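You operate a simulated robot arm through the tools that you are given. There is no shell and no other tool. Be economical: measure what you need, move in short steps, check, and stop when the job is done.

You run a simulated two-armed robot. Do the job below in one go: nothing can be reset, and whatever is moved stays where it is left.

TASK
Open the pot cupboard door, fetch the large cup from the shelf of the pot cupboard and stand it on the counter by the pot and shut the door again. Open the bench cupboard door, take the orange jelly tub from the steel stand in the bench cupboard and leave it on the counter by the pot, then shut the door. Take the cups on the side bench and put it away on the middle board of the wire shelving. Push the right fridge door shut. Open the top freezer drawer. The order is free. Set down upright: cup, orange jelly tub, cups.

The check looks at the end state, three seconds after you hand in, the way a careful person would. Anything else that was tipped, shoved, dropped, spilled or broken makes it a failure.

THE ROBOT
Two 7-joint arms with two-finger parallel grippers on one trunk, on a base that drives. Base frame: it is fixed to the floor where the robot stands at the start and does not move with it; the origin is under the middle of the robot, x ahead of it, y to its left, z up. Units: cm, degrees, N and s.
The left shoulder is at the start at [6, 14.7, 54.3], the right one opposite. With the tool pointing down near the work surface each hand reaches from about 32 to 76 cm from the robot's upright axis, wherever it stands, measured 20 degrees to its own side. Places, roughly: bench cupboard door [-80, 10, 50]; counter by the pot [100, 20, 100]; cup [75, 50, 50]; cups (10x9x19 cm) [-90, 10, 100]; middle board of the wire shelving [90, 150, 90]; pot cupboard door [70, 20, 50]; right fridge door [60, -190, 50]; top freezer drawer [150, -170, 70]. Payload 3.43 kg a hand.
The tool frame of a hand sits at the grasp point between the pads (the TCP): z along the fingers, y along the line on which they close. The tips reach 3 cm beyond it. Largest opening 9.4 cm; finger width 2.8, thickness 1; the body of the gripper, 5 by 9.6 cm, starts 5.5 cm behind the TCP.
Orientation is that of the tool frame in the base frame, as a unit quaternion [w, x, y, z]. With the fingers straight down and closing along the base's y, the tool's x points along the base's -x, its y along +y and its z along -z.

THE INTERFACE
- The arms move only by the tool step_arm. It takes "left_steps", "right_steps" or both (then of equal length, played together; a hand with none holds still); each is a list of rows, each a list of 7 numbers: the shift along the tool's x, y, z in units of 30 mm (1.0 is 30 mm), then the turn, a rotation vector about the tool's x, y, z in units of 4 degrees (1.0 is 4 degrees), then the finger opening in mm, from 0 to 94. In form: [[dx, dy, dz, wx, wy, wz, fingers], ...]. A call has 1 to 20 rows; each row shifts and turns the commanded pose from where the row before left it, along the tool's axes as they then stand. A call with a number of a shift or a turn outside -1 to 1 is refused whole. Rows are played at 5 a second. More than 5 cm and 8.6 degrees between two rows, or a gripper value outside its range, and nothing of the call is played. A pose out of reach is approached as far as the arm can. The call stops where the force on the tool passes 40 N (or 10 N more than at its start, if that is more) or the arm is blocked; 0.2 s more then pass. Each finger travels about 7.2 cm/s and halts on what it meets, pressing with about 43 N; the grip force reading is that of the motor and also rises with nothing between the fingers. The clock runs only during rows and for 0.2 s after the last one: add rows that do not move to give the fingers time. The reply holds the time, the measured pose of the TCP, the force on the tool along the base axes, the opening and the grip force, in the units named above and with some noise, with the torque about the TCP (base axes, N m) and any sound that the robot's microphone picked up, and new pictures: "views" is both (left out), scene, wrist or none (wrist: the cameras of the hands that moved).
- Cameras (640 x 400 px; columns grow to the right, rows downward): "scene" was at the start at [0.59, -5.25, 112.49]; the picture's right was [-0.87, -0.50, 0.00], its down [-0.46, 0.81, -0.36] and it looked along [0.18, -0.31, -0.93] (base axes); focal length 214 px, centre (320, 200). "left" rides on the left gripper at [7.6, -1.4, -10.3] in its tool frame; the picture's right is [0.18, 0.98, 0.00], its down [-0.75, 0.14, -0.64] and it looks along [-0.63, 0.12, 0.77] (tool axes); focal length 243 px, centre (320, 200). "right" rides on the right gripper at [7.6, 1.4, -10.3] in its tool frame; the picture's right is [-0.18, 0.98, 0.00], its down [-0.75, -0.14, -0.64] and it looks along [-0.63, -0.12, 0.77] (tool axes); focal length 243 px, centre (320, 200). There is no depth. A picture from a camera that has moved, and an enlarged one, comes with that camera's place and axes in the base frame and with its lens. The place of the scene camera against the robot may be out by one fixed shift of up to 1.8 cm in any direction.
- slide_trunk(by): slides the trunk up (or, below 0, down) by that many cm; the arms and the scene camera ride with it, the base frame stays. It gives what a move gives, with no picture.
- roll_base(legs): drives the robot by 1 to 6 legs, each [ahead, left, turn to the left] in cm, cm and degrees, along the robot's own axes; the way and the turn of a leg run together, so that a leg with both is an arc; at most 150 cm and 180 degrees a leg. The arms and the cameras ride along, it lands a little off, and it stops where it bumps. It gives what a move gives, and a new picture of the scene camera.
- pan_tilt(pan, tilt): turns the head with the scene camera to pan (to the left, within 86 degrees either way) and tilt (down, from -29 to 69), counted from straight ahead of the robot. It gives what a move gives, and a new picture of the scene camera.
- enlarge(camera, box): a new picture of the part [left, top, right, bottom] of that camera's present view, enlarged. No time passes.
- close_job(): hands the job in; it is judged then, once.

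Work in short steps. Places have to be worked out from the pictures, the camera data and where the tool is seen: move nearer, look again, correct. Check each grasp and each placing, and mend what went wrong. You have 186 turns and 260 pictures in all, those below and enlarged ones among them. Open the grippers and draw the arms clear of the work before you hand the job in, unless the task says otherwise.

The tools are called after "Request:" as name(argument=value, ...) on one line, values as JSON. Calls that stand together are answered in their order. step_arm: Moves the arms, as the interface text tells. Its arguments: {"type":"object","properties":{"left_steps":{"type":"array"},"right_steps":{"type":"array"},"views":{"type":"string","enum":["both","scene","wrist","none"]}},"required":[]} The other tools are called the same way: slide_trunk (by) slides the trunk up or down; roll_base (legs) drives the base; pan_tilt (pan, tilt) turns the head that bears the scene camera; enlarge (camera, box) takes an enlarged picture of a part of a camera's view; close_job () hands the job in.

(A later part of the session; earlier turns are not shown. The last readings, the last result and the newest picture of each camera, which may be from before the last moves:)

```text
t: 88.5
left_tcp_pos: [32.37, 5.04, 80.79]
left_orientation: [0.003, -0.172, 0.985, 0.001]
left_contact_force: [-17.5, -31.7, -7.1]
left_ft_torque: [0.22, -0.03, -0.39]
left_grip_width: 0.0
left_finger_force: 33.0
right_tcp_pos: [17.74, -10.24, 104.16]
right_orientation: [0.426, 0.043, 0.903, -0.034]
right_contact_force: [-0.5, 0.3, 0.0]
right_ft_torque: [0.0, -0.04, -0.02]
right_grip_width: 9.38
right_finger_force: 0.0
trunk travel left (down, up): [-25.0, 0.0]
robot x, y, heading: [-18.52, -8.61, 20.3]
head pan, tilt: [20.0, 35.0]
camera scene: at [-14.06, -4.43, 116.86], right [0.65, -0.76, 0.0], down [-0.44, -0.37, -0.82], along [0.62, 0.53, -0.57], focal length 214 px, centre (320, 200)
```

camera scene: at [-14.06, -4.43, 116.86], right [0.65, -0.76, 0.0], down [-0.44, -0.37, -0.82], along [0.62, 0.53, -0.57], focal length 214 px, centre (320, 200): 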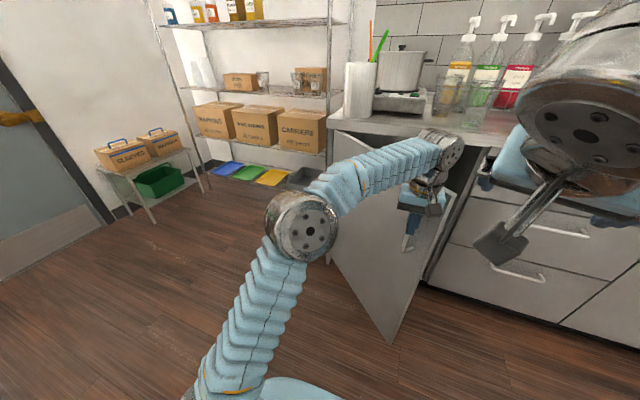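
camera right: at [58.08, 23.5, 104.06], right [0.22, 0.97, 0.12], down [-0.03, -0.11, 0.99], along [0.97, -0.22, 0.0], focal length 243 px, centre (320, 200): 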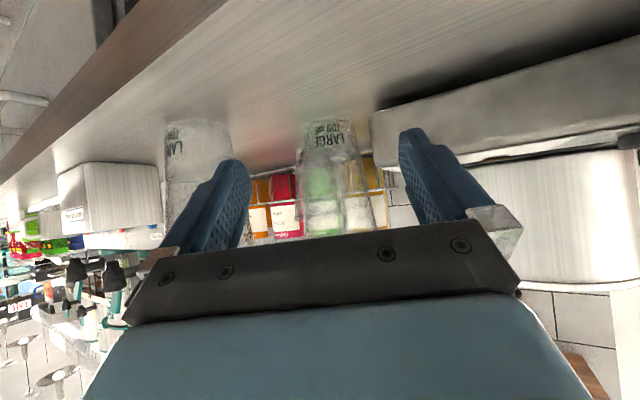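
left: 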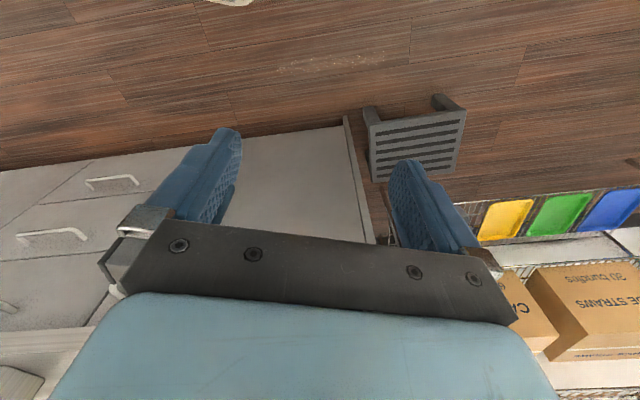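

The door is about 40° open now. I push forward with the arm, then with the base.

Request:
step_arm(left_steps=[[-0.6, 0.1, 0, 0, 0, 0, 0], [-0.7, -0.1, 0, 0, 0, 0, 0], [-0.7, -0.1, 0, 0, 0, 0, 0], [-0.7, -0.1, 0, 0, 0, 0, 0], [-0.7, -0.1, 0, 0, 0, 0, 0], [-0.7, -0.1, 0, 0, 0, 0, 0], [-0.7, 0, 0, 0, 0, 0, 0], [-0.7, 0, 0, 0, 0, 0, 0]], views="none")

Request:
roll_base(legs=[[10, 0, 0]])

```text
t: 88.8
left_tcp_pos: [32.56, 5.07, 80.81]
left_orientation: [0.0, -0.17, 0.985, -0.001]
left_contact_force: [0.7, 0.0, 0.2]
left_ft_torque: [-0.01, 0.02, 0.03]
left_grip_width: 0.01
left_finger_force: 32.8
right_tcp_pos: [17.92, -10.02, 104.14]
right_orientation: [0.424, 0.041, 0.904, -0.035]
right_contact_force: [0.4, 0.3, 0.6]
right_ft_torque: [0.0, 0.02, -0.02]
right_grip_width: 9.41
right_finger_force: 0.1
trunk travel left (down, up): [-25.0, 0.0]
robot x, y, heading: [-18.52, -8.66, 20.5]
head pan, tilt: [20.0, 35.0]
stopped in row 1 (left hand): the force on the tool passed its limit at 55 N (the readings are from after the stop); the commanded pose is now the measured one
```

```text
t: 89.9
left_tcp_pos: [42.02, 8.62, 80.75]
left_orientation: [0.001, -0.169, 0.986, -0.001]
left_contact_force: [0.4, -0.3, 0.8]
left_ft_torque: [0.01, -0.02, 0.04]
left_grip_width: 0.02
left_finger_force: 33.0
right_tcp_pos: [27.25, -6.65, 104.11]
right_orientation: [0.425, 0.043, 0.903, -0.035]
right_contact_force: [0.1, 0.1, -0.1]
right_ft_torque: [-0.02, 0.0, -0.03]
right_grip_width: 9.39
right_finger_force: 0.1
trunk travel left (down, up): [-25.0, 0.0]
robot x, y, heading: [-9.11, -4.99, 20.8]
head pan, tilt: [20.0, 35.0]
camera scene: at [-4.6, -0.74, 116.86], right [0.65, -0.76, 0.0], down [-0.44, -0.37, -0.82], along [0.62, 0.53, -0.57], focal length 214 px, centre (320, 200)
```

scene: 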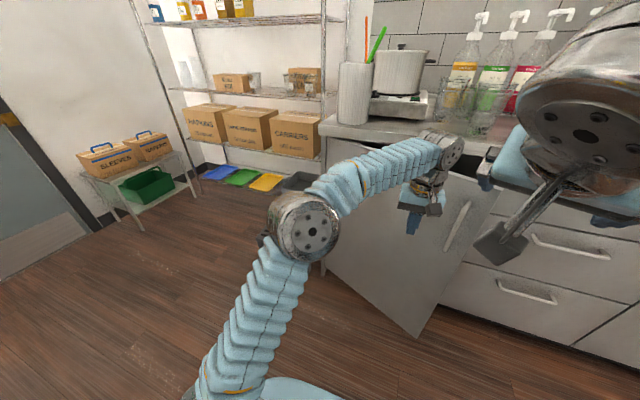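

That closes it well; two more drives forward.

Request:
roll_base(legs=[[12, 0, 0]])

Request:
roll_base(legs=[[8, 0, 0]])

```text
t: 91.2
left_tcp_pos: [53.16, 12.78, 80.59]
left_orientation: [0.0, -0.17, 0.985, 0.0]
left_contact_force: [-0.5, -0.4, 0.4]
left_ft_torque: [-0.01, 0.01, -0.02]
left_grip_width: 0.03
left_finger_force: 32.8
right_tcp_pos: [38.67, -2.31, 104.14]
right_orientation: [0.425, 0.041, 0.903, -0.034]
right_contact_force: [-0.5, 0.1, 0.4]
right_ft_torque: [-0.04, -0.01, 0.01]
right_grip_width: 9.37
right_finger_force: 0.0
trunk travel left (down, up): [-25.0, 0.0]
robot x, y, heading: [2.08, -0.73, 20.5]
head pan, tilt: [20.0, 35.0]
camera scene: at [6.71, 3.49, 116.86], right [0.65, -0.76, 0.0], down [-0.44, -0.37, -0.82], along [0.62, 0.53, -0.57], focal length 214 px, centre (320, 200)
```

scene: 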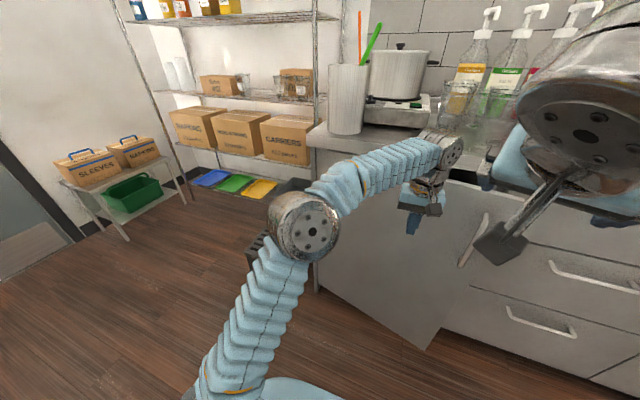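

```text
t: 92.2
left_tcp_pos: [60.67, 15.67, 80.71]
left_orientation: [0.0, -0.17, 0.985, -0.001]
left_contact_force: [-0.6, -0.3, 0.5]
left_ft_torque: [0.0, 0.0, -0.02]
left_grip_width: 0.0
left_finger_force: 33.2
right_tcp_pos: [46.01, 0.44, 104.19]
right_orientation: [0.425, 0.041, 0.904, -0.034]
right_contact_force: [0.3, -0.2, 0.7]
right_ft_torque: [0.02, 0.0, 0.02]
right_grip_width: 9.4
right_finger_force: 0.1
trunk travel left (down, up): [-25.0, 0.0]
robot x, y, heading: [9.79, 2.29, 20.3]
head pan, tilt: [20.0, 35.0]
camera scene: at [14.18, 6.27, 116.86], right [0.65, -0.76, 0.0], down [-0.44, -0.37, -0.82], along [0.62, 0.53, -0.57], focal length 214 px, centre (320, 200)
```

scene: 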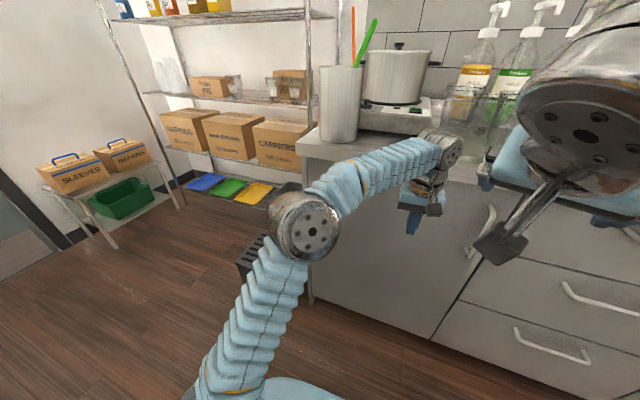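

Nearly shut. I press it home slowly with the arm until resistance.

Request:
step_arm(left_steps=[[-0.3, 0, 0, 0, 0, 0, 0], [-0.3, 0, 0, 0, 0, 0, 0], [-0.3, 0, 0, 0, 0, 0, 0], [-0.3, 0, 0, 0, 0, 0, 0], [-0.3, 0, 0, 0, 0, 0, 0], [-0.3, 0, 0, 0, 0, 0, 0], [-0.3, 0, 0, 0, 0, 0, 0], [-0.3, 0, 0, 0, 0, 0, 0]], views="scene")

```text
t: 93.6
left_tcp_pos: [64.87, 16.87, 80.91]
left_orientation: [-0.002, -0.167, 0.986, -0.002]
left_contact_force: [-28.7, -1.4, -7.7]
left_ft_torque: [-0.05, -3.77, 0.27]
left_grip_width: 0.01
left_finger_force: 33.2
right_tcp_pos: [45.62, 0.54, 104.25]
right_orientation: [0.426, 0.042, 0.903, -0.035]
right_contact_force: [-0.2, -1.1, -0.7]
right_ft_torque: [0.03, -0.03, 0.02]
right_grip_width: 9.41
right_finger_force: 0.0
trunk travel left (down, up): [-25.0, 0.0]
robot x, y, heading: [9.3, 2.19, 20.5]
head pan, tilt: [20.0, 35.0]
stopped in row 6 (left hand): the force on the tool passed its limit at 73 N (the readings are from after the stop); the commanded pose is now the measured one
camera scene: at [13.71, 6.25, 116.86], right [0.65, -0.76, 0.0], down [-0.43, -0.37, -0.82], along [0.62, 0.53, -0.57], focal length 214 px, centre (320, 200)
```

scene: 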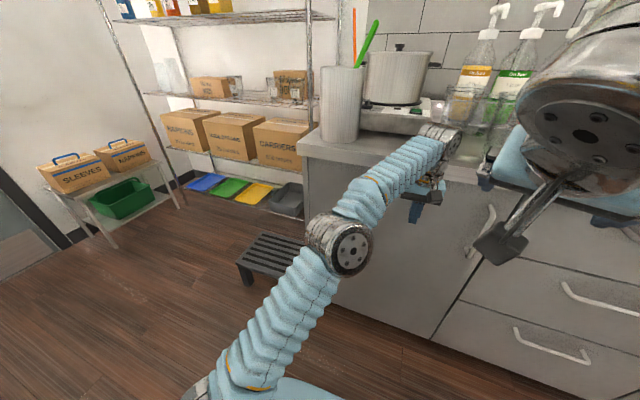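

The wrist touched the counter edge; the door looks flush. I back the robot off and check the gap.

Request:
roll_base(legs=[[-35, 0, 0]])

Request:
pan_tilt(pan=-5, tilt=25)

Request:
enlarge(camera="scene", box=[180, 100, 420, 260])

```text
t: 95.9
left_tcp_pos: [31.83, 4.23, 80.64]
left_orientation: [-0.004, -0.165, 0.986, -0.002]
left_contact_force: [0.1, 0.0, 0.4]
left_ft_torque: [0.01, -0.02, 0.03]
left_grip_width: 0.02
left_finger_force: 33.0
right_tcp_pos: [12.56, -12.09, 104.02]
right_orientation: [0.425, 0.044, 0.903, -0.037]
right_contact_force: [0.1, 0.9, 0.1]
right_ft_torque: [-0.01, -0.01, 0.01]
right_grip_width: 9.4
right_finger_force: 0.0
trunk travel left (down, up): [-25.0, 0.0]
robot x, y, heading: [-24.1, -10.23, 20.1]
head pan, tilt: [20.0, 35.0]
camera scene: at [-19.3, -6.15, 116.86], right [0.64, -0.76, 0.0], down [-0.44, -0.37, -0.82], along [0.63, 0.53, -0.57], focal length 214 px, centre (320, 200)
```

scene: 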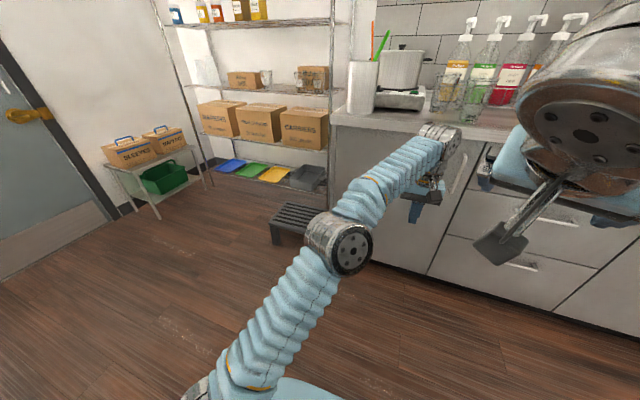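

```text
t: 96.8
left_tcp_pos: [31.86, 4.32, 80.66]
left_orientation: [-0.003, -0.166, 0.986, -0.002]
left_contact_force: [-0.5, 1.5, -0.5]
left_ft_torque: [0.0, 0.0, -0.01]
left_grip_width: 0.01
left_finger_force: 33.1
right_tcp_pos: [12.5, -12.13, 104.2]
right_orientation: [0.425, 0.043, 0.903, -0.035]
right_contact_force: [-1.7, 0.2, 0.0]
right_ft_torque: [0.03, -0.02, -0.03]
right_grip_width: 9.4
right_finger_force: 0.0
trunk travel left (down, up): [-25.0, 0.0]
robot x, y, heading: [-24.12, -10.27, 20.0]
head pan, tilt: [-5.0, 25.0]
camera scene: at [-17.15, -9.41, 118.43], right [0.26, -0.96, 0.0], down [-0.41, -0.11, -0.91], along [0.87, 0.24, -0.42], focal length 214 px, centre (320, 200)
```

scene: 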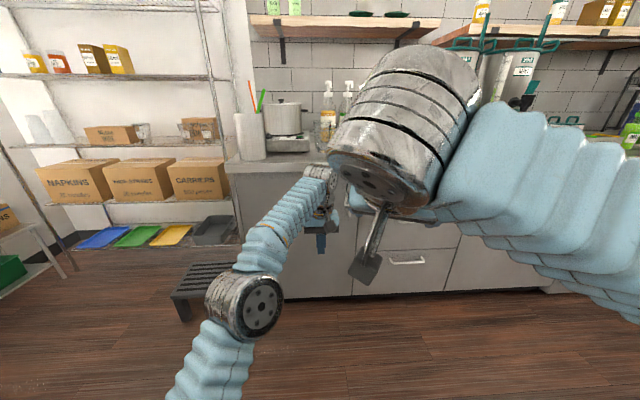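

```text
2.50 times, centred on (300, 180) of scene
camera zoom: at [-17.15, -9.41, 118.43], right [0.26, -0.96, 0.0], down [-0.41, -0.11, -0.91], along [0.87, 0.24, -0.42], focal length 536 px, centre (370, 250)
```

zoom: 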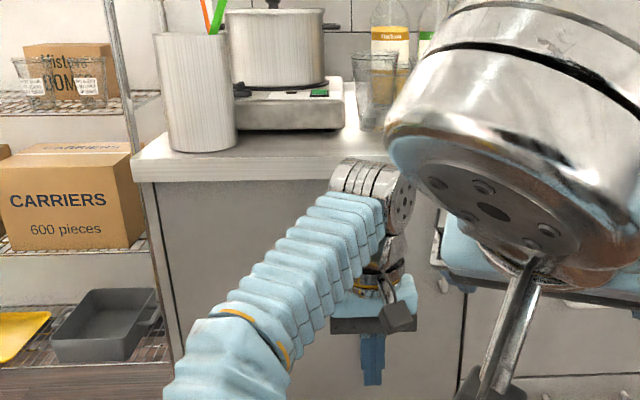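

I raise and retract the left hand for turning round.

Request:
step_arm(left_steps=[[0.6, 0, -1, 0, 0, 0, 40], [0.8, 0.5, -1, 0, 0, 0, 94], [0.9, 0.9, -1, 0, 0, 0, 94], [0.9, 0.9, -1, 0, 0, 0, 94], [0.9, 0.9, -1, 0, 0, 0, 94], [0.9, 0.9, -1, 0, 0, 0, 94], [0.9, 0.9, -0.8, 0, 0, 0, 94], [0.9, 0.9, 0, 0, 0, 0, 94]], views="none")

Request:
roll_base(legs=[[26, 0, 0], [0, 0, 180]])

```text
t: 98.6
left_tcp_pos: [11.23, 12.36, 97.77]
left_orientation: [-0.003, -0.164, 0.986, -0.002]
left_contact_force: [0.0, -0.7, -0.2]
left_ft_torque: [0.06, 0.05, 0.0]
left_grip_width: 9.39
left_finger_force: 0.0
left hand out of reach, approached as far as the arm can: row 6, 7
right_tcp_pos: [12.41, -12.19, 104.13]
right_orientation: [0.424, 0.045, 0.904, -0.037]
right_contact_force: [1.7, 0.3, 0.5]
right_ft_torque: [0.02, 0.02, 0.0]
right_grip_width: 9.39
right_finger_force: 0.2
trunk travel left (down, up): [-25.0, 0.0]
robot x, y, heading: [-24.11, -10.36, 20.1]
head pan, tilt: [-5.0, 25.0]
```

```text
t: 107.9
left_tcp_pos: [-33.86, -25.46, 97.82]
left_orientation: [-0.002, 0.983, 0.183, 0.004]
left_contact_force: [0.1, -0.8, -0.5]
left_ft_torque: [-0.01, 0.05, -0.01]
left_grip_width: 9.41
left_finger_force: 0.0
right_tcp_pos: [-36.23, -1.09, 104.01]
right_orientation: [-0.028, 0.904, -0.028, -0.425]
right_contact_force: [-0.2, 1.0, 0.2]
right_ft_torque: [0.0, 0.02, 0.01]
right_grip_width: 9.4
right_finger_force: 0.1
trunk travel left (down, up): [-25.0, 0.0]
robot x, y, heading: [0.72, -0.95, -157.3]
head pan, tilt: [-5.0, 25.0]
camera scene: at [-4.81, -3.39, 118.43], right [-0.3, 0.95, 0.0], down [0.4, 0.13, -0.91], along [-0.87, -0.27, -0.42], focal length 214 px, centre (320, 200)
```

scene: 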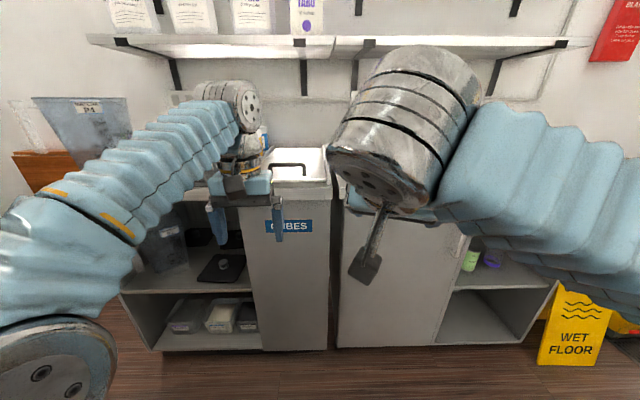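

The right arm hides the bench door. I lower the right hand 30 cm to see the bench and its things.

Request:
step_arm(right_steps=[[0.7, -0.4, 0.58, 0, 0, 0, 94], [0.7, -0.4, 0.58, 0, 0, 0, 94], [0.7, -0.4, 0.58, 0, 0, 0, 94], [0.7, -0.4, 0.58, 0, 0, 0, 94], [0.7, -0.4, 0.58, 0, 0, 0, 94], [0.7, -0.4, 0.58, 0, 0, 0, 94], [0.7, -0.4, 0.58, 0, 0, 0, 94], [0.7, -0.4, 0.58, 0, 0, 0, 94], [0.7, -0.4, 0.58, 0, 0, 0, 94], [0.7, -0.4, 0.58, 0, 0, 0, 94], [0.7, -0.4, 0.58, 0, 0, 0, 94], [0.7, -0.4, 0.58, 0, 0, 0, 94]], views="both")

```text
t: 110.5
left_tcp_pos: [-33.95, -25.49, 97.72]
left_orientation: [-0.001, 0.983, 0.183, 0.003]
left_contact_force: [0.3, -0.2, 0.5]
left_ft_torque: [0.01, -0.03, -0.03]
left_grip_width: 9.41
left_finger_force: 0.0
right_tcp_pos: [-38.3, 12.56, 80.22]
right_orientation: [-0.029, 0.905, -0.028, -0.424]
right_contact_force: [0.6, 0.9, 0.2]
right_ft_torque: [0.0, 0.01, -0.01]
right_grip_width: 9.39
right_finger_force: 0.0
right hand out of reach, approached as far as the arm can: row 9, 10, 11, 12
trunk travel left (down, up): [-25.0, 0.0]
robot x, y, heading: [0.41, -1.68, -157.6]
head pan, tilt: [-5.0, 25.0]
camera scene: at [-4.81, -3.38, 118.43], right [-0.3, 0.95, 0.0], down [0.4, 0.13, -0.91], along [-0.87, -0.27, -0.42], focal length 214 px, centre (320, 200)
camera right: at [-25.59, 10.07, 80.8], right [-0.19, -0.98, 0.11], down [0.02, 0.11, 0.99], along [-0.98, 0.19, 0.0], focal length 243 px, centre (320, 200)
```

scene: 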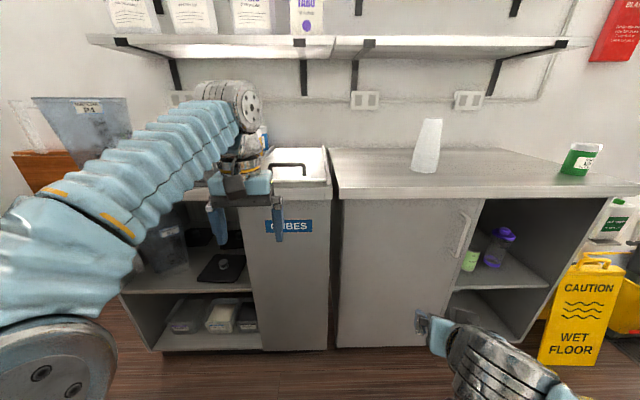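
right: 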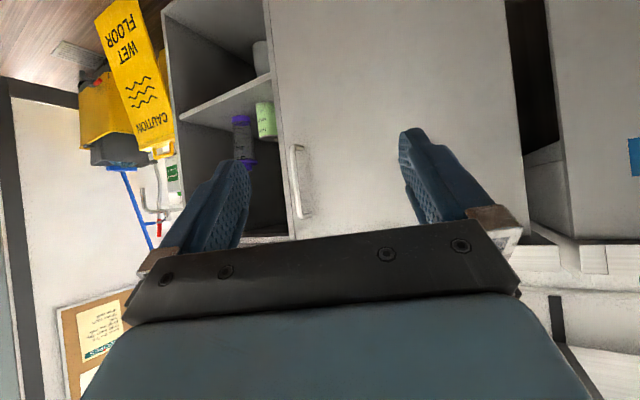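

The bench is laid out the same way: its door has a handle on the right (about F 63, z 77) and hinges on the left; the cup stack stands on the bench top. I level the right hand and square it to the bench, then sidestep right.

Request:
step_arm(right_steps=[[-0.3, 0.25, 0.41, 0, -1, 0, 94], [-0.27, 0.25, 0.43, 0, -1, 0, 94], [-0.24, 0.25, 0.45, 0, -1, 0, 94], [-0.21, 0.25, 0.47, 0, -1, 0, 94], [-0.17, 0.25, 0.48, 0, -1, 0, 94], [-0.14, 0.25, 0.49, 0, -1, 0, 94], [-0.1, 0.25, 0.5, 0, -1, 0, 94], [0.1, 0, 0, -0.98, 0, -0.17, 94], [0.1, 0, 0, -0.98, 0, -0.17, 94], [0.1, 0, 0, -0.98, 0, -0.17, 94], [0.1, 0, 0, -0.98, 0, -0.17, 94], [0.1, 0, 0, -0.98, 0, -0.17, 94], [0.1, 0, 0, -0.98, 0, -0.17, 94]], views="none")

Request:
roll_base(legs=[[0, -25, -2.4]])

Request:
enlarge(camera="right", box=[0, 0, 640, 400])

```text
t: 113.3
left_tcp_pos: [-33.92, -25.42, 97.81]
left_orientation: [-0.001, 0.983, 0.183, 0.003]
left_contact_force: [-0.4, -0.5, 0.4]
left_ft_torque: [0.05, 0.01, 0.0]
left_grip_width: 9.4
left_finger_force: 0.1
right_tcp_pos: [-51.83, 6.93, 81.66]
right_orientation: [0.102, 0.766, 0.137, -0.619]
right_contact_force: [0.8, -0.1, 1.1]
right_ft_torque: [-0.03, 0.03, -0.01]
right_grip_width: 9.39
right_finger_force: 0.0
right hand out of reach, approached as far as the arm can: row 1, 2, 3, 4, 5, 8, 9, 10, 12
trunk travel left (down, up): [-25.0, 0.0]
robot x, y, heading: [0.62, -1.79, -157.6]
head pan, tilt: [-5.0, 25.0]
```

```text
t: 115.1
left_tcp_pos: [-44.04, -0.4, 97.78]
left_orientation: [-0.002, 0.987, 0.163, 0.004]
left_contact_force: [0.1, -0.2, 0.4]
left_ft_torque: [-0.03, -0.03, 0.0]
left_grip_width: 9.39
left_finger_force: 0.1
right_tcp_pos: [-60.67, 32.77, 81.57]
right_orientation: [0.09, 0.768, 0.121, -0.622]
right_contact_force: [0.2, 0.0, 0.2]
right_ft_torque: [0.01, 0.02, -0.02]
right_grip_width: 9.4
right_finger_force: 0.0
trunk travel left (down, up): [-25.0, 0.0]
robot x, y, heading: [-8.64, 22.33, -160.3]
head pan, tilt: [-5.0, 25.0]
camera scene: at [-14.04, 20.55, 118.43], right [-0.26, 0.97, 0.0], down [0.41, 0.11, -0.91], along [-0.88, -0.23, -0.42], focal length 214 px, centre (320, 200)
```

scene: 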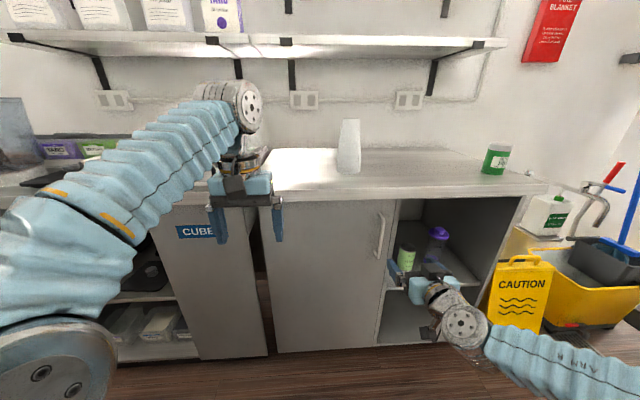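

```text
1.00 times, centred on (320, 200) of right (not enlarged: the box is as wide or as high as the picture)
camera zoom: at [-49.19, 34.83, 76.19], right [0.26, -0.95, 0.17], down [0.41, 0.26, 0.87], along [-0.88, -0.16, 0.46], focal length 243 px, centre (320, 200)
```

zoom: 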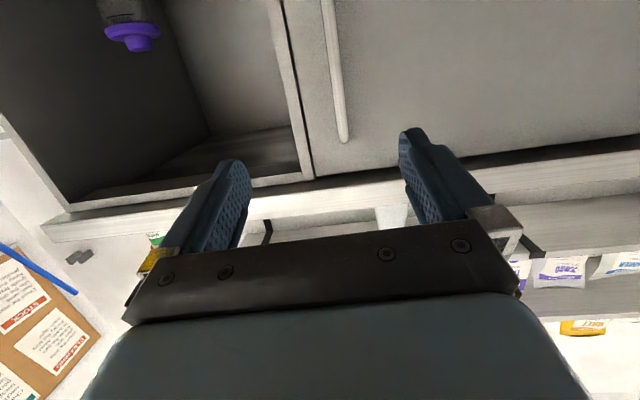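

The handle is about 21 cm ahead of the right hand, 1.6 cm to its left. I advance 17 cm and correct.

Request:
step_arm(right_steps=[[0.02, 0.085, 0.97, 0, 0, 0, 94], [0.02, 0.085, 0.97, 0, 0, 0, 94], [0.02, 0.085, 0.97, 0, 0, 0, 94], [0.02, 0.085, 0.97, 0, 0, 0, 94], [0.02, 0.085, 0.97, 0, 0, 0, 94], [0.02, 0.085, 0.97, 0, 0, 0, 94]], views="wrist")

```text
t: 116.5
left_tcp_pos: [-44.03, -0.21, 97.8]
left_orientation: [-0.002, 0.987, 0.162, 0.003]
left_contact_force: [0.1, -0.7, 0.4]
left_ft_torque: [-0.01, 0.01, -0.03]
left_grip_width: 9.4
left_finger_force: 0.1
right_tcp_pos: [-76.35, 26.41, 77.33]
right_orientation: [0.089, 0.769, 0.122, -0.622]
right_contact_force: [0.1, -0.9, -0.1]
right_ft_torque: [0.03, -0.02, -0.08]
right_grip_width: 9.42
right_finger_force: 0.0
trunk travel left (down, up): [-25.0, 0.0]
robot x, y, heading: [-8.62, 22.29, -159.9]
head pan, tilt: [-5.0, 25.0]
camera right: at [-64.92, 28.46, 71.95], right [0.26, -0.95, 0.17], down [0.41, 0.26, 0.87], along [-0.88, -0.16, 0.46], focal length 243 px, centre (320, 200)
```

right: 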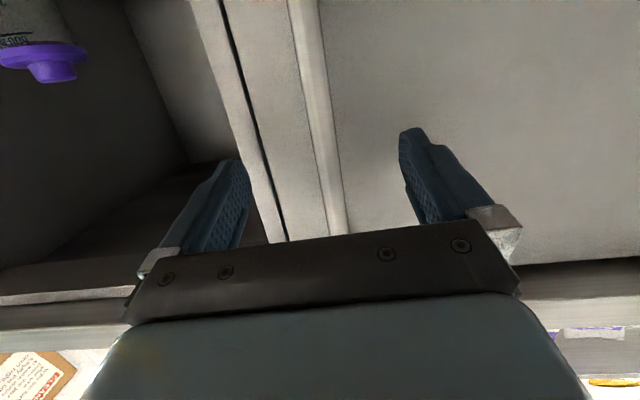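

Well centred. I advance 3.5 cm and close on the handle.

Request:
step_arm(right_steps=[[-0.1, 0, 0.57, 0, 0, 0, 94], [-0.1, 0, 0.57, 0, 0, 0, 94], [0, 0, 0, 0, 0, 0, 0], [0, 0, 0, 0, 0, 0, 0], [0, 0, 0, 0, 0, 0, 0], [0, 0, 0, 0, 0, 0, 0], [0, 0, 0, 0, 0, 0, 0]], views="wrist")

```text
t: 117.1
left_tcp_pos: [-44.01, -0.33, 97.84]
left_orientation: [0.0, 0.987, 0.163, 0.002]
left_contact_force: [-0.2, 0.5, 0.7]
left_ft_torque: [0.03, 0.01, 0.0]
left_grip_width: 9.4
left_finger_force: 0.1
right_tcp_pos: [-78.76, 25.28, 77.31]
right_orientation: [0.092, 0.769, 0.125, -0.621]
right_contact_force: [16.8, 10.1, 2.3]
right_ft_torque: [-0.41, 0.08, 0.8]
right_grip_width: 9.13
right_finger_force: 0.0
trunk travel left (down, up): [-25.0, 0.0]
robot x, y, heading: [-8.72, 22.59, -159.9]
head pan, tilt: [-5.0, 25.0]
stopped in row 2 (right hand): the force on the tool passed its limit at 62 N (the readings are from after the stop); the commanded pose is now the measured one
camera right: at [-67.31, 27.45, 71.95], right [0.26, -0.95, 0.17], down [0.41, 0.27, 0.87], along [-0.88, -0.16, 0.46], focal length 243 px, centre (320, 200)
```

right: 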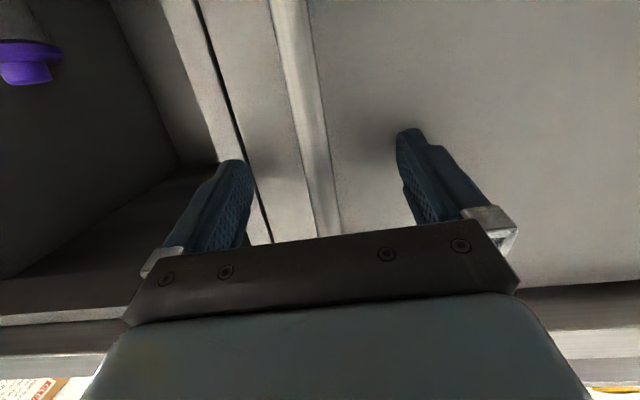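

The tips touched the door face (F≈68). I back off half a centimetre and close.

Request:
step_arm(right_steps=[[0.03, 0, -0.2, 0, 0, 0, 94], [0, 0, 0, 0, 0, 0, 40], [0, 0, 0, 0, 0, 0, 0], [0, 0, 0, 0, 0, 0, 0], [0, 0, 0, 0, 0, 0, 0], [0, 0, 0, 0, 0, 0, 0], [0, 0, 0, 0, 0, 0, 0]], views="wrist")

```text
t: 118.7
left_tcp_pos: [-44.01, -0.38, 97.84]
left_orientation: [-0.001, 0.986, 0.164, 0.003]
left_contact_force: [-0.9, 0.0, -0.4]
left_ft_torque: [-0.01, -0.01, -0.02]
left_grip_width: 9.4
left_finger_force: 0.0
right_tcp_pos: [-78.32, 25.3, 77.23]
right_orientation: [0.093, 0.769, 0.126, -0.62]
right_contact_force: [2.7, -12.4, -3.1]
right_ft_torque: [-1.03, -0.36, -0.01]
right_grip_width: 1.82
right_finger_force: 45.3
trunk travel left (down, up): [-25.0, 0.0]
robot x, y, heading: [-8.58, 22.33, -160.1]
head pan, tilt: [-5.0, 25.0]
camera right: at [-66.86, 27.42, 71.88], right [0.27, -0.95, 0.17], down [0.4, 0.27, 0.88], along [-0.88, -0.17, 0.45], focal length 243 px, centre (320, 200)
```

right: 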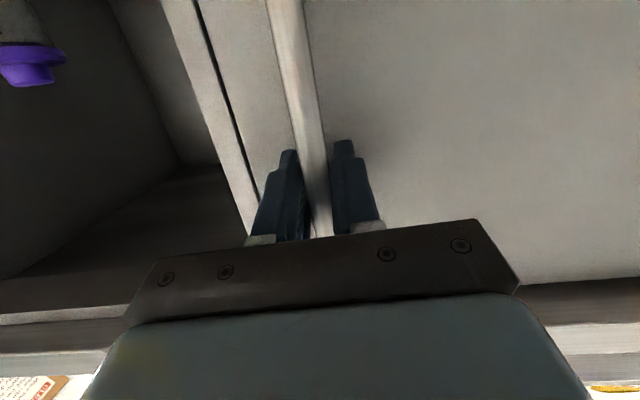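

Handle gripped. I swing the robot about this door's hinge (body 69 ahead, 12 left), 8° first.

Request:
roll_base(legs=[[-1.7, 9.7, -8]])

Request:
roll_base(legs=[[-2.2, 12.1, -10]])

```text
t: 119.8
left_tcp_pos: [-42.57, -4.07, 97.8]
left_orientation: [-0.002, 0.996, 0.094, 0.004]
left_contact_force: [-0.2, -0.9, 0.2]
left_ft_torque: [0.0, 0.01, 0.01]
left_grip_width: 9.42
left_finger_force: 0.0
right_tcp_pos: [-72.98, 26.24, 77.28]
right_orientation: [0.047, 0.776, 0.07, -0.625]
right_contact_force: [0.4, -15.7, -2.6]
right_ft_torque: [-0.96, -0.43, -0.03]
right_grip_width: 1.83
right_finger_force: 45.5
trunk travel left (down, up): [-25.0, 0.0]
robot x, y, heading: [-4.47, 13.34, -167.9]
head pan, tilt: [-5.0, 25.0]
camera scene: at [-9.86, 12.41, 118.43], right [-0.12, 0.99, 0.0], down [0.42, 0.05, -0.91], along [-0.9, -0.11, -0.42], focal length 214 px, centre (320, 200)
```

scene: 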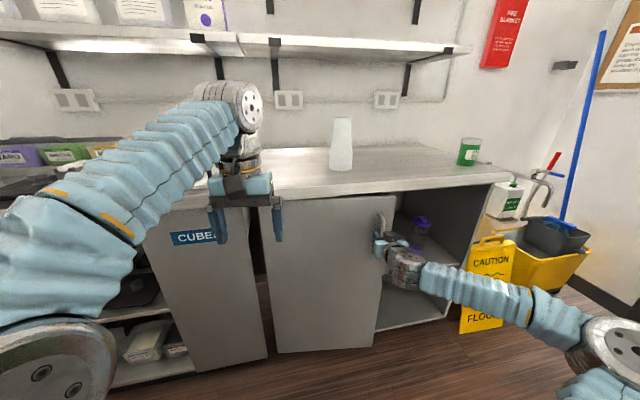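

```text
t: 121.1
left_tcp_pos: [-41.58, -8.82, 97.65]
left_orientation: [-0.002, 1.0, 0.004, 0.003]
left_contact_force: [0.7, 0.4, 0.8]
left_ft_torque: [0.03, 0.0, -0.03]
left_grip_width: 9.41
left_finger_force: 0.0
right_tcp_pos: [-65.99, 26.34, 77.19]
right_orientation: [-0.007, 0.779, 0.002, -0.627]
right_contact_force: [-1.7, -20.0, -5.3]
right_ft_torque: [-1.0, -0.27, 0.04]
right_grip_width: 1.85
right_finger_force: 44.9
trunk travel left (down, up): [-25.0, 0.0]
robot x, y, heading: [-1.09, 1.97, -178.5]
head pan, tilt: [-5.0, 25.0]
camera scene: at [-6.31, 1.73, 118.43], right [0.06, 1.0, 0.0], down [0.42, -0.02, -0.91], along [-0.9, 0.05, -0.42], focal length 214 px, centre (320, 200)
```

scene: 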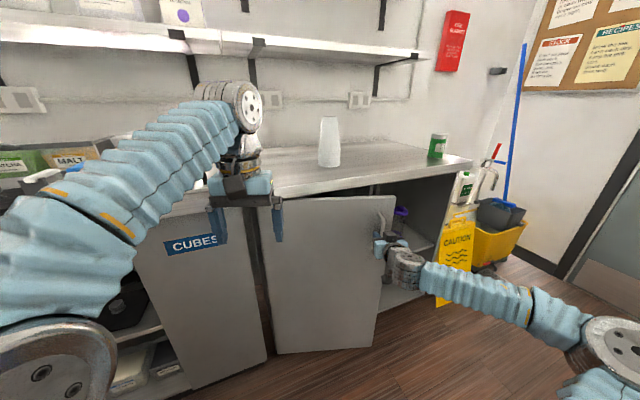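

Swinging well. I continue with slightly more leftward travel.

Request:
roll_base(legs=[[-2.0, 13.6, -11]])

Request:
roll_base(legs=[[-2.2, 13.4, -11]])

Request:
roll_base(legs=[[-2.2, 13.4, -11]])

Request:
roll_base(legs=[[-2.2, 13.4, -11]])

```text
t: 122.4
left_tcp_pos: [-41.61, -14.18, 97.81]
left_orientation: [0.001, 0.996, -0.093, 0.003]
left_contact_force: [0.1, -0.1, 0.0]
left_ft_torque: [0.02, -0.01, 0.0]
left_grip_width: 9.37
left_finger_force: 0.1
right_tcp_pos: [-58.83, 24.99, 77.33]
right_orientation: [-0.069, 0.776, -0.076, -0.623]
right_contact_force: [0.0, 2.1, 0.4]
right_ft_torque: [-1.05, -0.04, 0.06]
right_grip_width: 1.85
right_finger_force: 44.3
trunk travel left (down, up): [-25.0, 0.0]
robot x, y, heading: [0.16, -11.66, 170.6]
head pan, tilt: [-5.0, 25.0]
camera scene: at [-4.95, -10.49, 118.43], right [0.25, 0.97, 0.0], down [0.41, -0.11, -0.91], along [-0.88, 0.23, -0.42], focal length 214 px, centre (320, 200)
```

scene: 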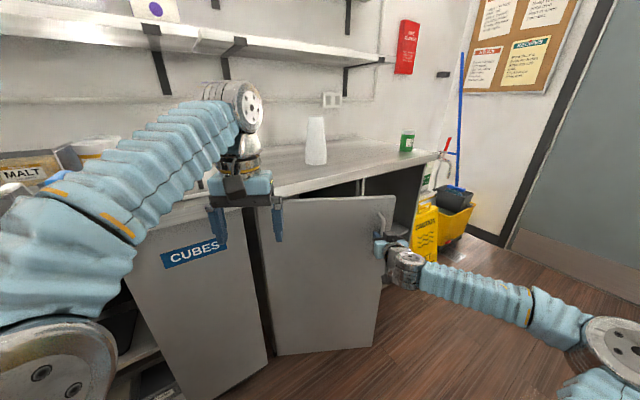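

```text
t: 123.7
left_tcp_pos: [-42.65, -19.26, 97.82]
left_orientation: [0.0, 0.982, -0.19, 0.003]
left_contact_force: [-0.7, -1.2, -0.5]
left_ft_torque: [-0.02, 0.03, 0.0]
left_grip_width: 9.39
left_finger_force: 0.1
right_tcp_pos: [-51.88, 22.6, 77.2]
right_orientation: [-0.129, 0.764, -0.152, -0.613]
right_contact_force: [4.2, 10.3, 2.4]
right_ft_torque: [-0.99, -0.01, 0.08]
right_grip_width: 1.85
right_finger_force: 45.7
trunk travel left (down, up): [-25.0, 0.0]
robot x, y, heading: [-0.94, -25.34, 159.3]
head pan, tilt: [-5.0, 25.0]
camera scene: at [-5.79, -22.65, 118.44], right [0.44, 0.9, 0.0], down [0.38, -0.18, -0.91], along [-0.82, 0.39, -0.42], focal length 214 px, centre (320, 200)
```

scene: 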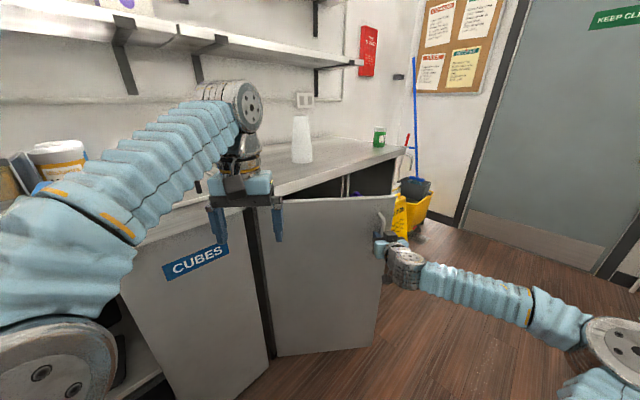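

```text
t: 125.4
left_tcp_pos: [-44.72, -24.38, 97.7]
left_orientation: [0.001, 0.959, -0.284, 0.004]
left_contact_force: [0.2, -0.6, -0.3]
left_ft_torque: [-0.03, -0.03, 0.0]
left_grip_width: 9.42
left_finger_force: 0.1
right_tcp_pos: [-45.5, 18.88, 77.17]
right_orientation: [-0.193, 0.744, -0.231, -0.596]
right_contact_force: [1.6, 1.8, 0.4]
right_ft_torque: [-0.53, 0.72, -0.11]
right_grip_width: 1.83
right_finger_force: 45.3
trunk travel left (down, up): [-25.0, 0.0]
robot x, y, heading: [-5.07, -38.5, 147.8]
head pan, tilt: [-5.0, 25.0]
stopped in leg 1: the force on the tool passed its limit at 41 N (the readings are from after the stop); the commanded pose is now the measured one
camera scene: at [-9.08, -34.68, 118.42], right [0.6, 0.8, 0.0], down [0.34, -0.25, -0.91], along [-0.73, 0.54, -0.42], focal length 214 px, centre (320, 200)
```

scene: 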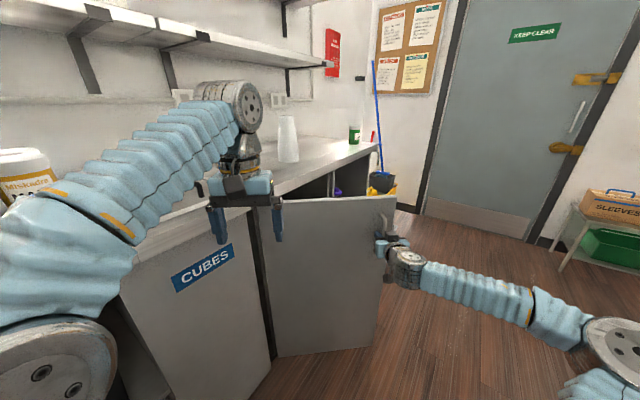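

```text
t: 126.7
left_tcp_pos: [-47.41, -28.79, 97.82]
left_orientation: [0.001, 0.927, -0.374, 0.002]
left_contact_force: [0.1, 0.4, 0.0]
left_ft_torque: [-0.04, -0.03, 0.01]
left_grip_width: 9.39
left_finger_force: 0.1
right_tcp_pos: [-39.89, 14.03, 77.21]
right_orientation: [-0.25, 0.718, -0.303, -0.575]
right_contact_force: [29.2, 26.6, 8.0]
right_ft_torque: [-0.7, 0.35, 0.3]
right_grip_width: 1.83
right_finger_force: 45.0
trunk travel left (down, up): [-25.0, 0.0]
robot x, y, heading: [-11.34, -49.51, 137.1]
head pan, tilt: [-5.0, 25.0]
camera scene: at [-14.26, -45.53, 118.44], right [0.74, 0.67, 0.0], down [0.28, -0.31, -0.91], along [-0.61, 0.67, -0.42], focal length 214 px, centre (320, 200)
```

scene: 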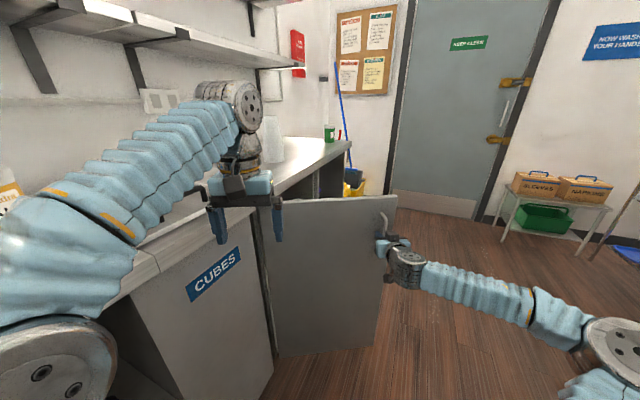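

About 63° open. The left hand is getting near the bench, so I draw it in, then continue with a slightly tighter arc.

Request:
step_arm(left_steps=[[0.7, -0.8, -0.2, 0, 0, 0, 94], [0.7, -0.8, -0.2, 0, 0, 0, 94], [0.7, -0.8, -0.2, 0, 0, 0, 94], [0.2, -0.8, -0.2, 0, 0, 0, 94]], views="none")

Request:
roll_base(legs=[[-2.6, 10.0, -10]])

Request:
roll_base(legs=[[-2.4, 11.8, -10]])

```text
t: 127.7
left_tcp_pos: [-38.91, -28.1, 99.44]
left_orientation: [0.0, 0.927, -0.375, 0.002]
left_contact_force: [-0.1, 0.5, 0.1]
left_ft_torque: [0.01, 0.05, 0.02]
left_grip_width: 9.4
left_finger_force: 0.0
left hand out of reach, approached as far as the arm can: row 3, 4
right_tcp_pos: [-39.82, 14.14, 77.19]
right_orientation: [-0.252, 0.718, -0.303, -0.574]
right_contact_force: [11.0, 10.4, 2.9]
right_ft_torque: [-0.58, 0.74, 0.05]
right_grip_width: 1.85
right_finger_force: 44.8
trunk travel left (down, up): [-25.0, 0.0]
robot x, y, heading: [-10.92, -50.08, 137.1]
head pan, tilt: [-5.0, 25.0]
```

```text
t: 128.8
left_tcp_pos: [-39.96, -31.37, 99.41]
left_orientation: [0.0, 0.9, -0.436, 0.002]
left_contact_force: [1.1, -0.6, 0.2]
left_ft_torque: [-0.02, 0.01, 0.0]
left_grip_width: 9.39
left_finger_force: 0.0
right_tcp_pos: [-36.2, 9.75, 77.23]
right_orientation: [-0.279, 0.701, -0.341, -0.561]
right_contact_force: [-2.2, -2.3, -1.7]
right_ft_torque: [-0.17, 0.72, 0.05]
right_grip_width: 1.82
right_finger_force: 45.5
trunk travel left (down, up): [-25.0, 0.0]
robot x, y, heading: [-15.59, -56.6, 129.5]
head pan, tilt: [-5.0, 25.0]
stopped in leg 1: the force on the tool passed its limit at 47 N (the readings are from after the stop); the commanded pose is now the measured one
camera scene: at [-18.08, -51.89, 118.44], right [0.82, 0.57, 0.0], down [0.24, -0.35, -0.91], along [-0.51, 0.75, -0.42], focal length 214 px, centre (320, 200)
```

scene: 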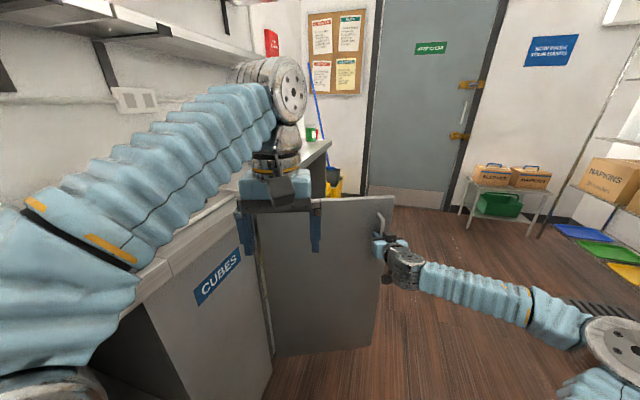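

```text
t: 130.2
left_tcp_pos: [-41.77, -35.65, 99.2]
left_orientation: [0.009, 0.857, -0.515, -0.002]
left_contact_force: [-0.4, 0.1, 0.4]
left_ft_torque: [0.01, 0.0, 0.02]
left_grip_width: 9.41
left_finger_force: 0.1
right_tcp_pos: [-32.29, 3.09, 77.15]
right_orientation: [-0.318, 0.672, -0.393, -0.54]
right_contact_force: [-1.0, -0.8, -11.0]
right_ft_torque: [1.07, 0.8, -0.08]
right_grip_width: 1.84
right_finger_force: 45.3
trunk travel left (down, up): [-25.0, 0.0]
robot x, y, heading: [-22.82, -65.42, 119.6]
head pan, tilt: [-5.0, 25.0]
stopped in leg 1: the robot was blocked; the commanded pose is now the measured one
camera scene: at [-24.06, -59.74, 118.43], right [0.91, 0.42, -0.01], down [0.17, -0.39, -0.91], along [-0.38, 0.82, -0.42], focal length 214 px, centre (320, 200)
```

scene: 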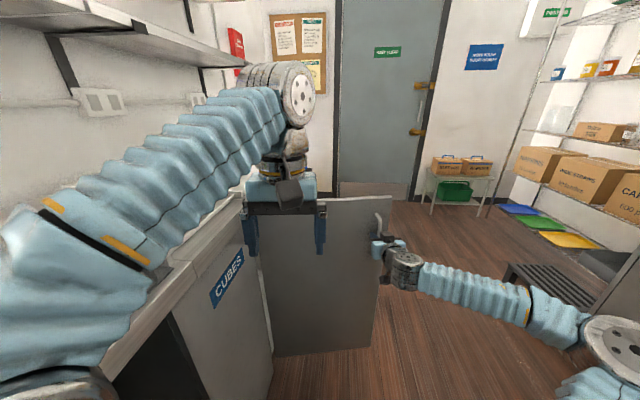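

Door is about 80° open; the robot bumped (probably arm/base at the bench). I release the handle and draw the fingers off it.

Request:
step_arm(right_steps=[[0, 0, 0, 0, 0, 0, 94], [0, 0, 0, 0, 0, 0, 94], [0, 0, 0, 0, 0, 0, 94], [0, 0, -0.5, 0, 0, 0, 94], [0, 0, -0.8, 0, 0, 0, 94], [0, 0, -0.8, 0, 0, 0, 94]], views="none")

Request:
roll_base(legs=[[-5, -6, 0]])

```text
t: 131.6
left_tcp_pos: [-41.68, -35.66, 99.23]
left_orientation: [0.01, 0.857, -0.515, -0.003]
left_contact_force: [-0.5, 0.7, 0.3]
left_ft_torque: [-0.03, 0.01, 0.05]
left_grip_width: 9.41
left_finger_force: 0.0
right_tcp_pos: [-29.41, -2.28, 78.46]
right_orientation: [-0.318, 0.671, -0.393, -0.542]
right_contact_force: [-0.1, -0.2, 0.2]
right_ft_torque: [-0.02, 0.01, 0.0]
right_grip_width: 9.39
right_finger_force: 0.1
trunk travel left (down, up): [-25.0, 0.0]
robot x, y, heading: [-23.29, -65.3, 119.7]
head pan, tilt: [-5.0, 25.0]
```

```text
t: 132.6
left_tcp_pos: [-34.75, -37.44, 99.33]
left_orientation: [0.006, 0.858, -0.514, 0.001]
left_contact_force: [-0.1, 0.1, 0.0]
left_ft_torque: [0.0, 0.01, 0.0]
left_grip_width: 9.39
left_finger_force: 0.1
right_tcp_pos: [-22.3, -3.81, 78.63]
right_orientation: [-0.321, 0.673, -0.391, -0.54]
right_contact_force: [-0.2, 0.3, 0.1]
right_ft_torque: [0.02, -0.03, 0.0]
right_grip_width: 9.41
right_finger_force: 0.0
trunk travel left (down, up): [-25.0, 0.0]
robot x, y, heading: [-15.57, -67.05, 119.7]
head pan, tilt: [-5.0, 25.0]
camera scene: at [-17.05, -61.46, 118.43], right [0.91, 0.42, 0.0], down [0.18, -0.38, -0.91], along [-0.38, 0.82, -0.42], focal length 214 px, centre (320, 200)
```

scene: 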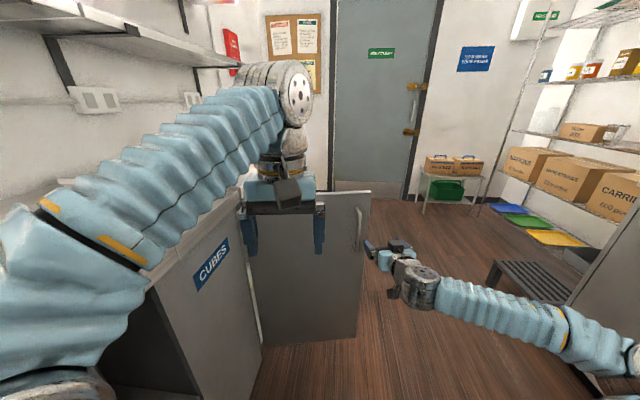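

I now drive round the bench door: square up, sidestep away from the bench, go along the aisle, then turn to face the opening.

Request:
roll_base(legs=[[0, -40, -9.5], [96, 0, 0], [0, 0, 90]])

```text
t: 143.5
left_tcp_pos: [-44.11, 25.52, 99.15]
left_orientation: [0.003, 0.988, 0.156, 0.005]
left_contact_force: [0.5, -0.1, 0.3]
left_ft_torque: [0.0, 0.0, 0.0]
left_grip_width: 9.37
left_finger_force: 0.1
right_tcp_pos: [-74.88, 43.52, 78.52]
right_orientation: [0.102, 0.766, 0.134, -0.62]
right_contact_force: [0.9, -0.7, 0.0]
right_ft_torque: [0.0, 0.0, -0.02]
right_grip_width: 9.4
right_finger_force: 0.1
trunk travel left (down, up): [-25.0, 0.0]
robot x, y, heading: [-11.74, 39.32, -160.6]
head pan, tilt: [-5.0, 25.0]
camera scene: at [-17.02, 37.59, 118.43], right [-0.25, 0.97, 0.0], down [0.41, 0.11, -0.91], along [-0.88, -0.23, -0.42], focal length 214 px, centre (320, 200)
```

scene: 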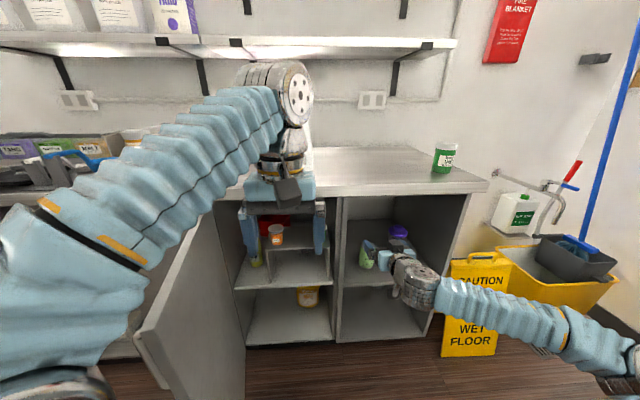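

The interior shows. I enlarge the cupboard region.

Request:
enlarge(camera="scene", box=[220, 190, 420, 340])

```text
2.67 times, centred on (320, 265) of scene
camera zoom: at [-17.02, 37.59, 118.43], right [-0.25, 0.97, 0.0], down [0.41, 0.11, -0.91], along [-0.88, -0.23, -0.42], focal length 572 px, centre (320, 27)
```

zoom: 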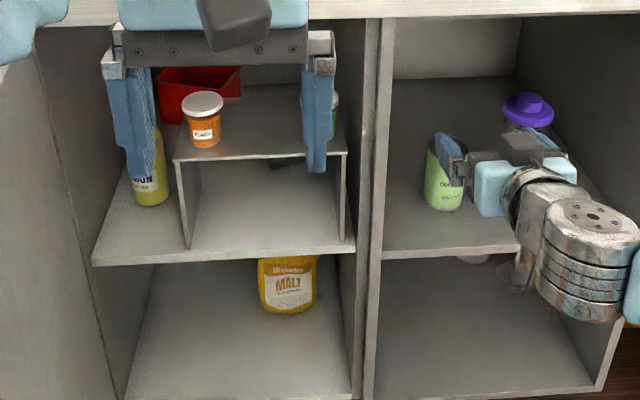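

The orange tub with a white lid stands near the front of the steel stand, roughly at F 83, L −30. I bring the right hand left, lower and pitched 35° down, then shift the robot left and look with the wrist camera.

Request:
step_arm(right_steps=[[0.38, 0.93, 0.1, 0, 1, 0, 94], [0.37, 0.93, 0.13, 0, 1, 0, 94], [0.36, 0.93, 0.15, 0, 1, 0, 94], [0.35, 0.93, 0.17, 0, 1, 0, 94], [0.34, 0.93, 0.19, 0, 1, 0, 94], [0.33, 0.93, 0.21, 0, 1, 0, 94], [0.32, 0.93, 0.22, 0, 0, 0, 94], [0.32, 0.93, 0.22, 0, 0, 0, 94], [0.32, 0.93, 0.22, 0, 0, 0, 94]], views="none")

Request:
roll_base(legs=[[-3, 10, 0]])

Request:
enlarge(camera="right", box=[0, 0, 640, 400])

```text
t: 145.5
left_tcp_pos: [-43.98, 25.28, 99.24]
left_orientation: [0.004, 0.988, 0.157, 0.004]
left_contact_force: [-0.2, -0.3, -0.8]
left_ft_torque: [0.02, 0.02, 0.02]
left_grip_width: 9.41
left_finger_force: 0.0
right_tcp_pos: [-70.25, 35.83, 67.62]
right_orientation: [0.071, 0.879, 0.151, -0.446]
right_contact_force: [0.2, 0.2, -0.2]
right_ft_torque: [0.01, 0.0, 0.01]
right_grip_width: 9.39
right_finger_force: 0.0
right hand out of reach, approached as far as the arm can: row 4, 5, 6, 7, 8, 9
trunk travel left (down, up): [-25.0, 0.0]
robot x, y, heading: [-11.69, 39.2, -160.6]
head pan, tilt: [-5.0, 25.0]
```

```text
t: 146.7
left_tcp_pos: [-37.9, 17.0, 99.36]
left_orientation: [0.005, 0.988, 0.156, 0.004]
left_contact_force: [0.0, -0.6, -0.2]
left_ft_torque: [-0.01, -0.01, -0.01]
left_grip_width: 9.4
left_finger_force: 0.1
right_tcp_pos: [-64.04, 27.35, 67.39]
right_orientation: [0.071, 0.879, 0.152, -0.447]
right_contact_force: [-0.2, -0.3, -0.5]
right_ft_torque: [0.02, 0.0, -0.01]
right_grip_width: 9.38
right_finger_force: 0.1
trunk travel left (down, up): [-25.0, 0.0]
robot x, y, heading: [-5.72, 30.61, -160.5]
head pan, tilt: [-5.0, 25.0]
camera scene: at [-10.81, 29.15, 118.43], right [-0.25, 0.97, 0.0], down [0.41, 0.11, -0.91], along [-0.88, -0.23, -0.42], focal length 214 px, centre (320, 200)
```

scene: 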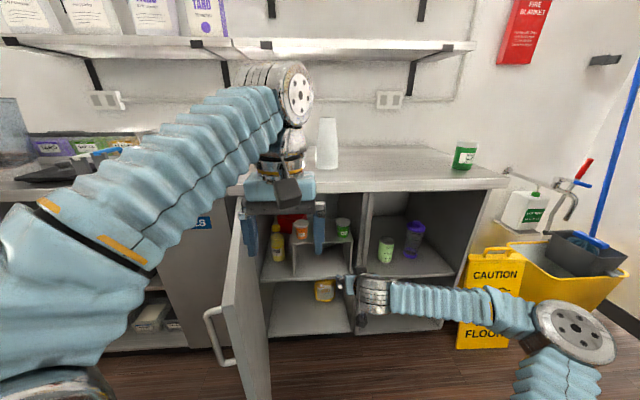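

```text
1.00 times, centred on (320, 200) of right (not enlarged: the box is as wide or as high as the picture)
camera zoom: at [-51.56, 30.15, 67.37], right [0.22, -0.96, 0.14], down [0.03, 0.15, 0.99], along [-0.97, -0.22, 0.06], focal length 243 px, centre (320, 200)
```

zoom: 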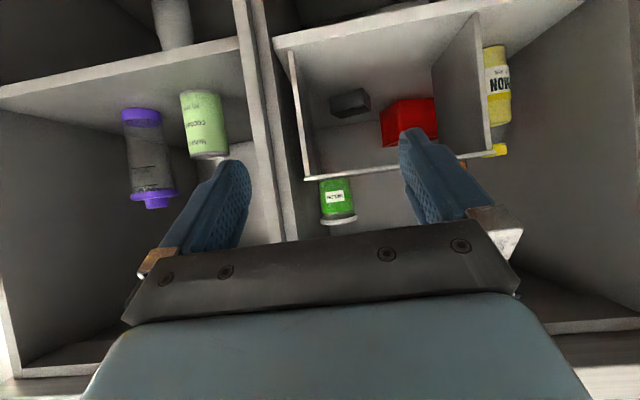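

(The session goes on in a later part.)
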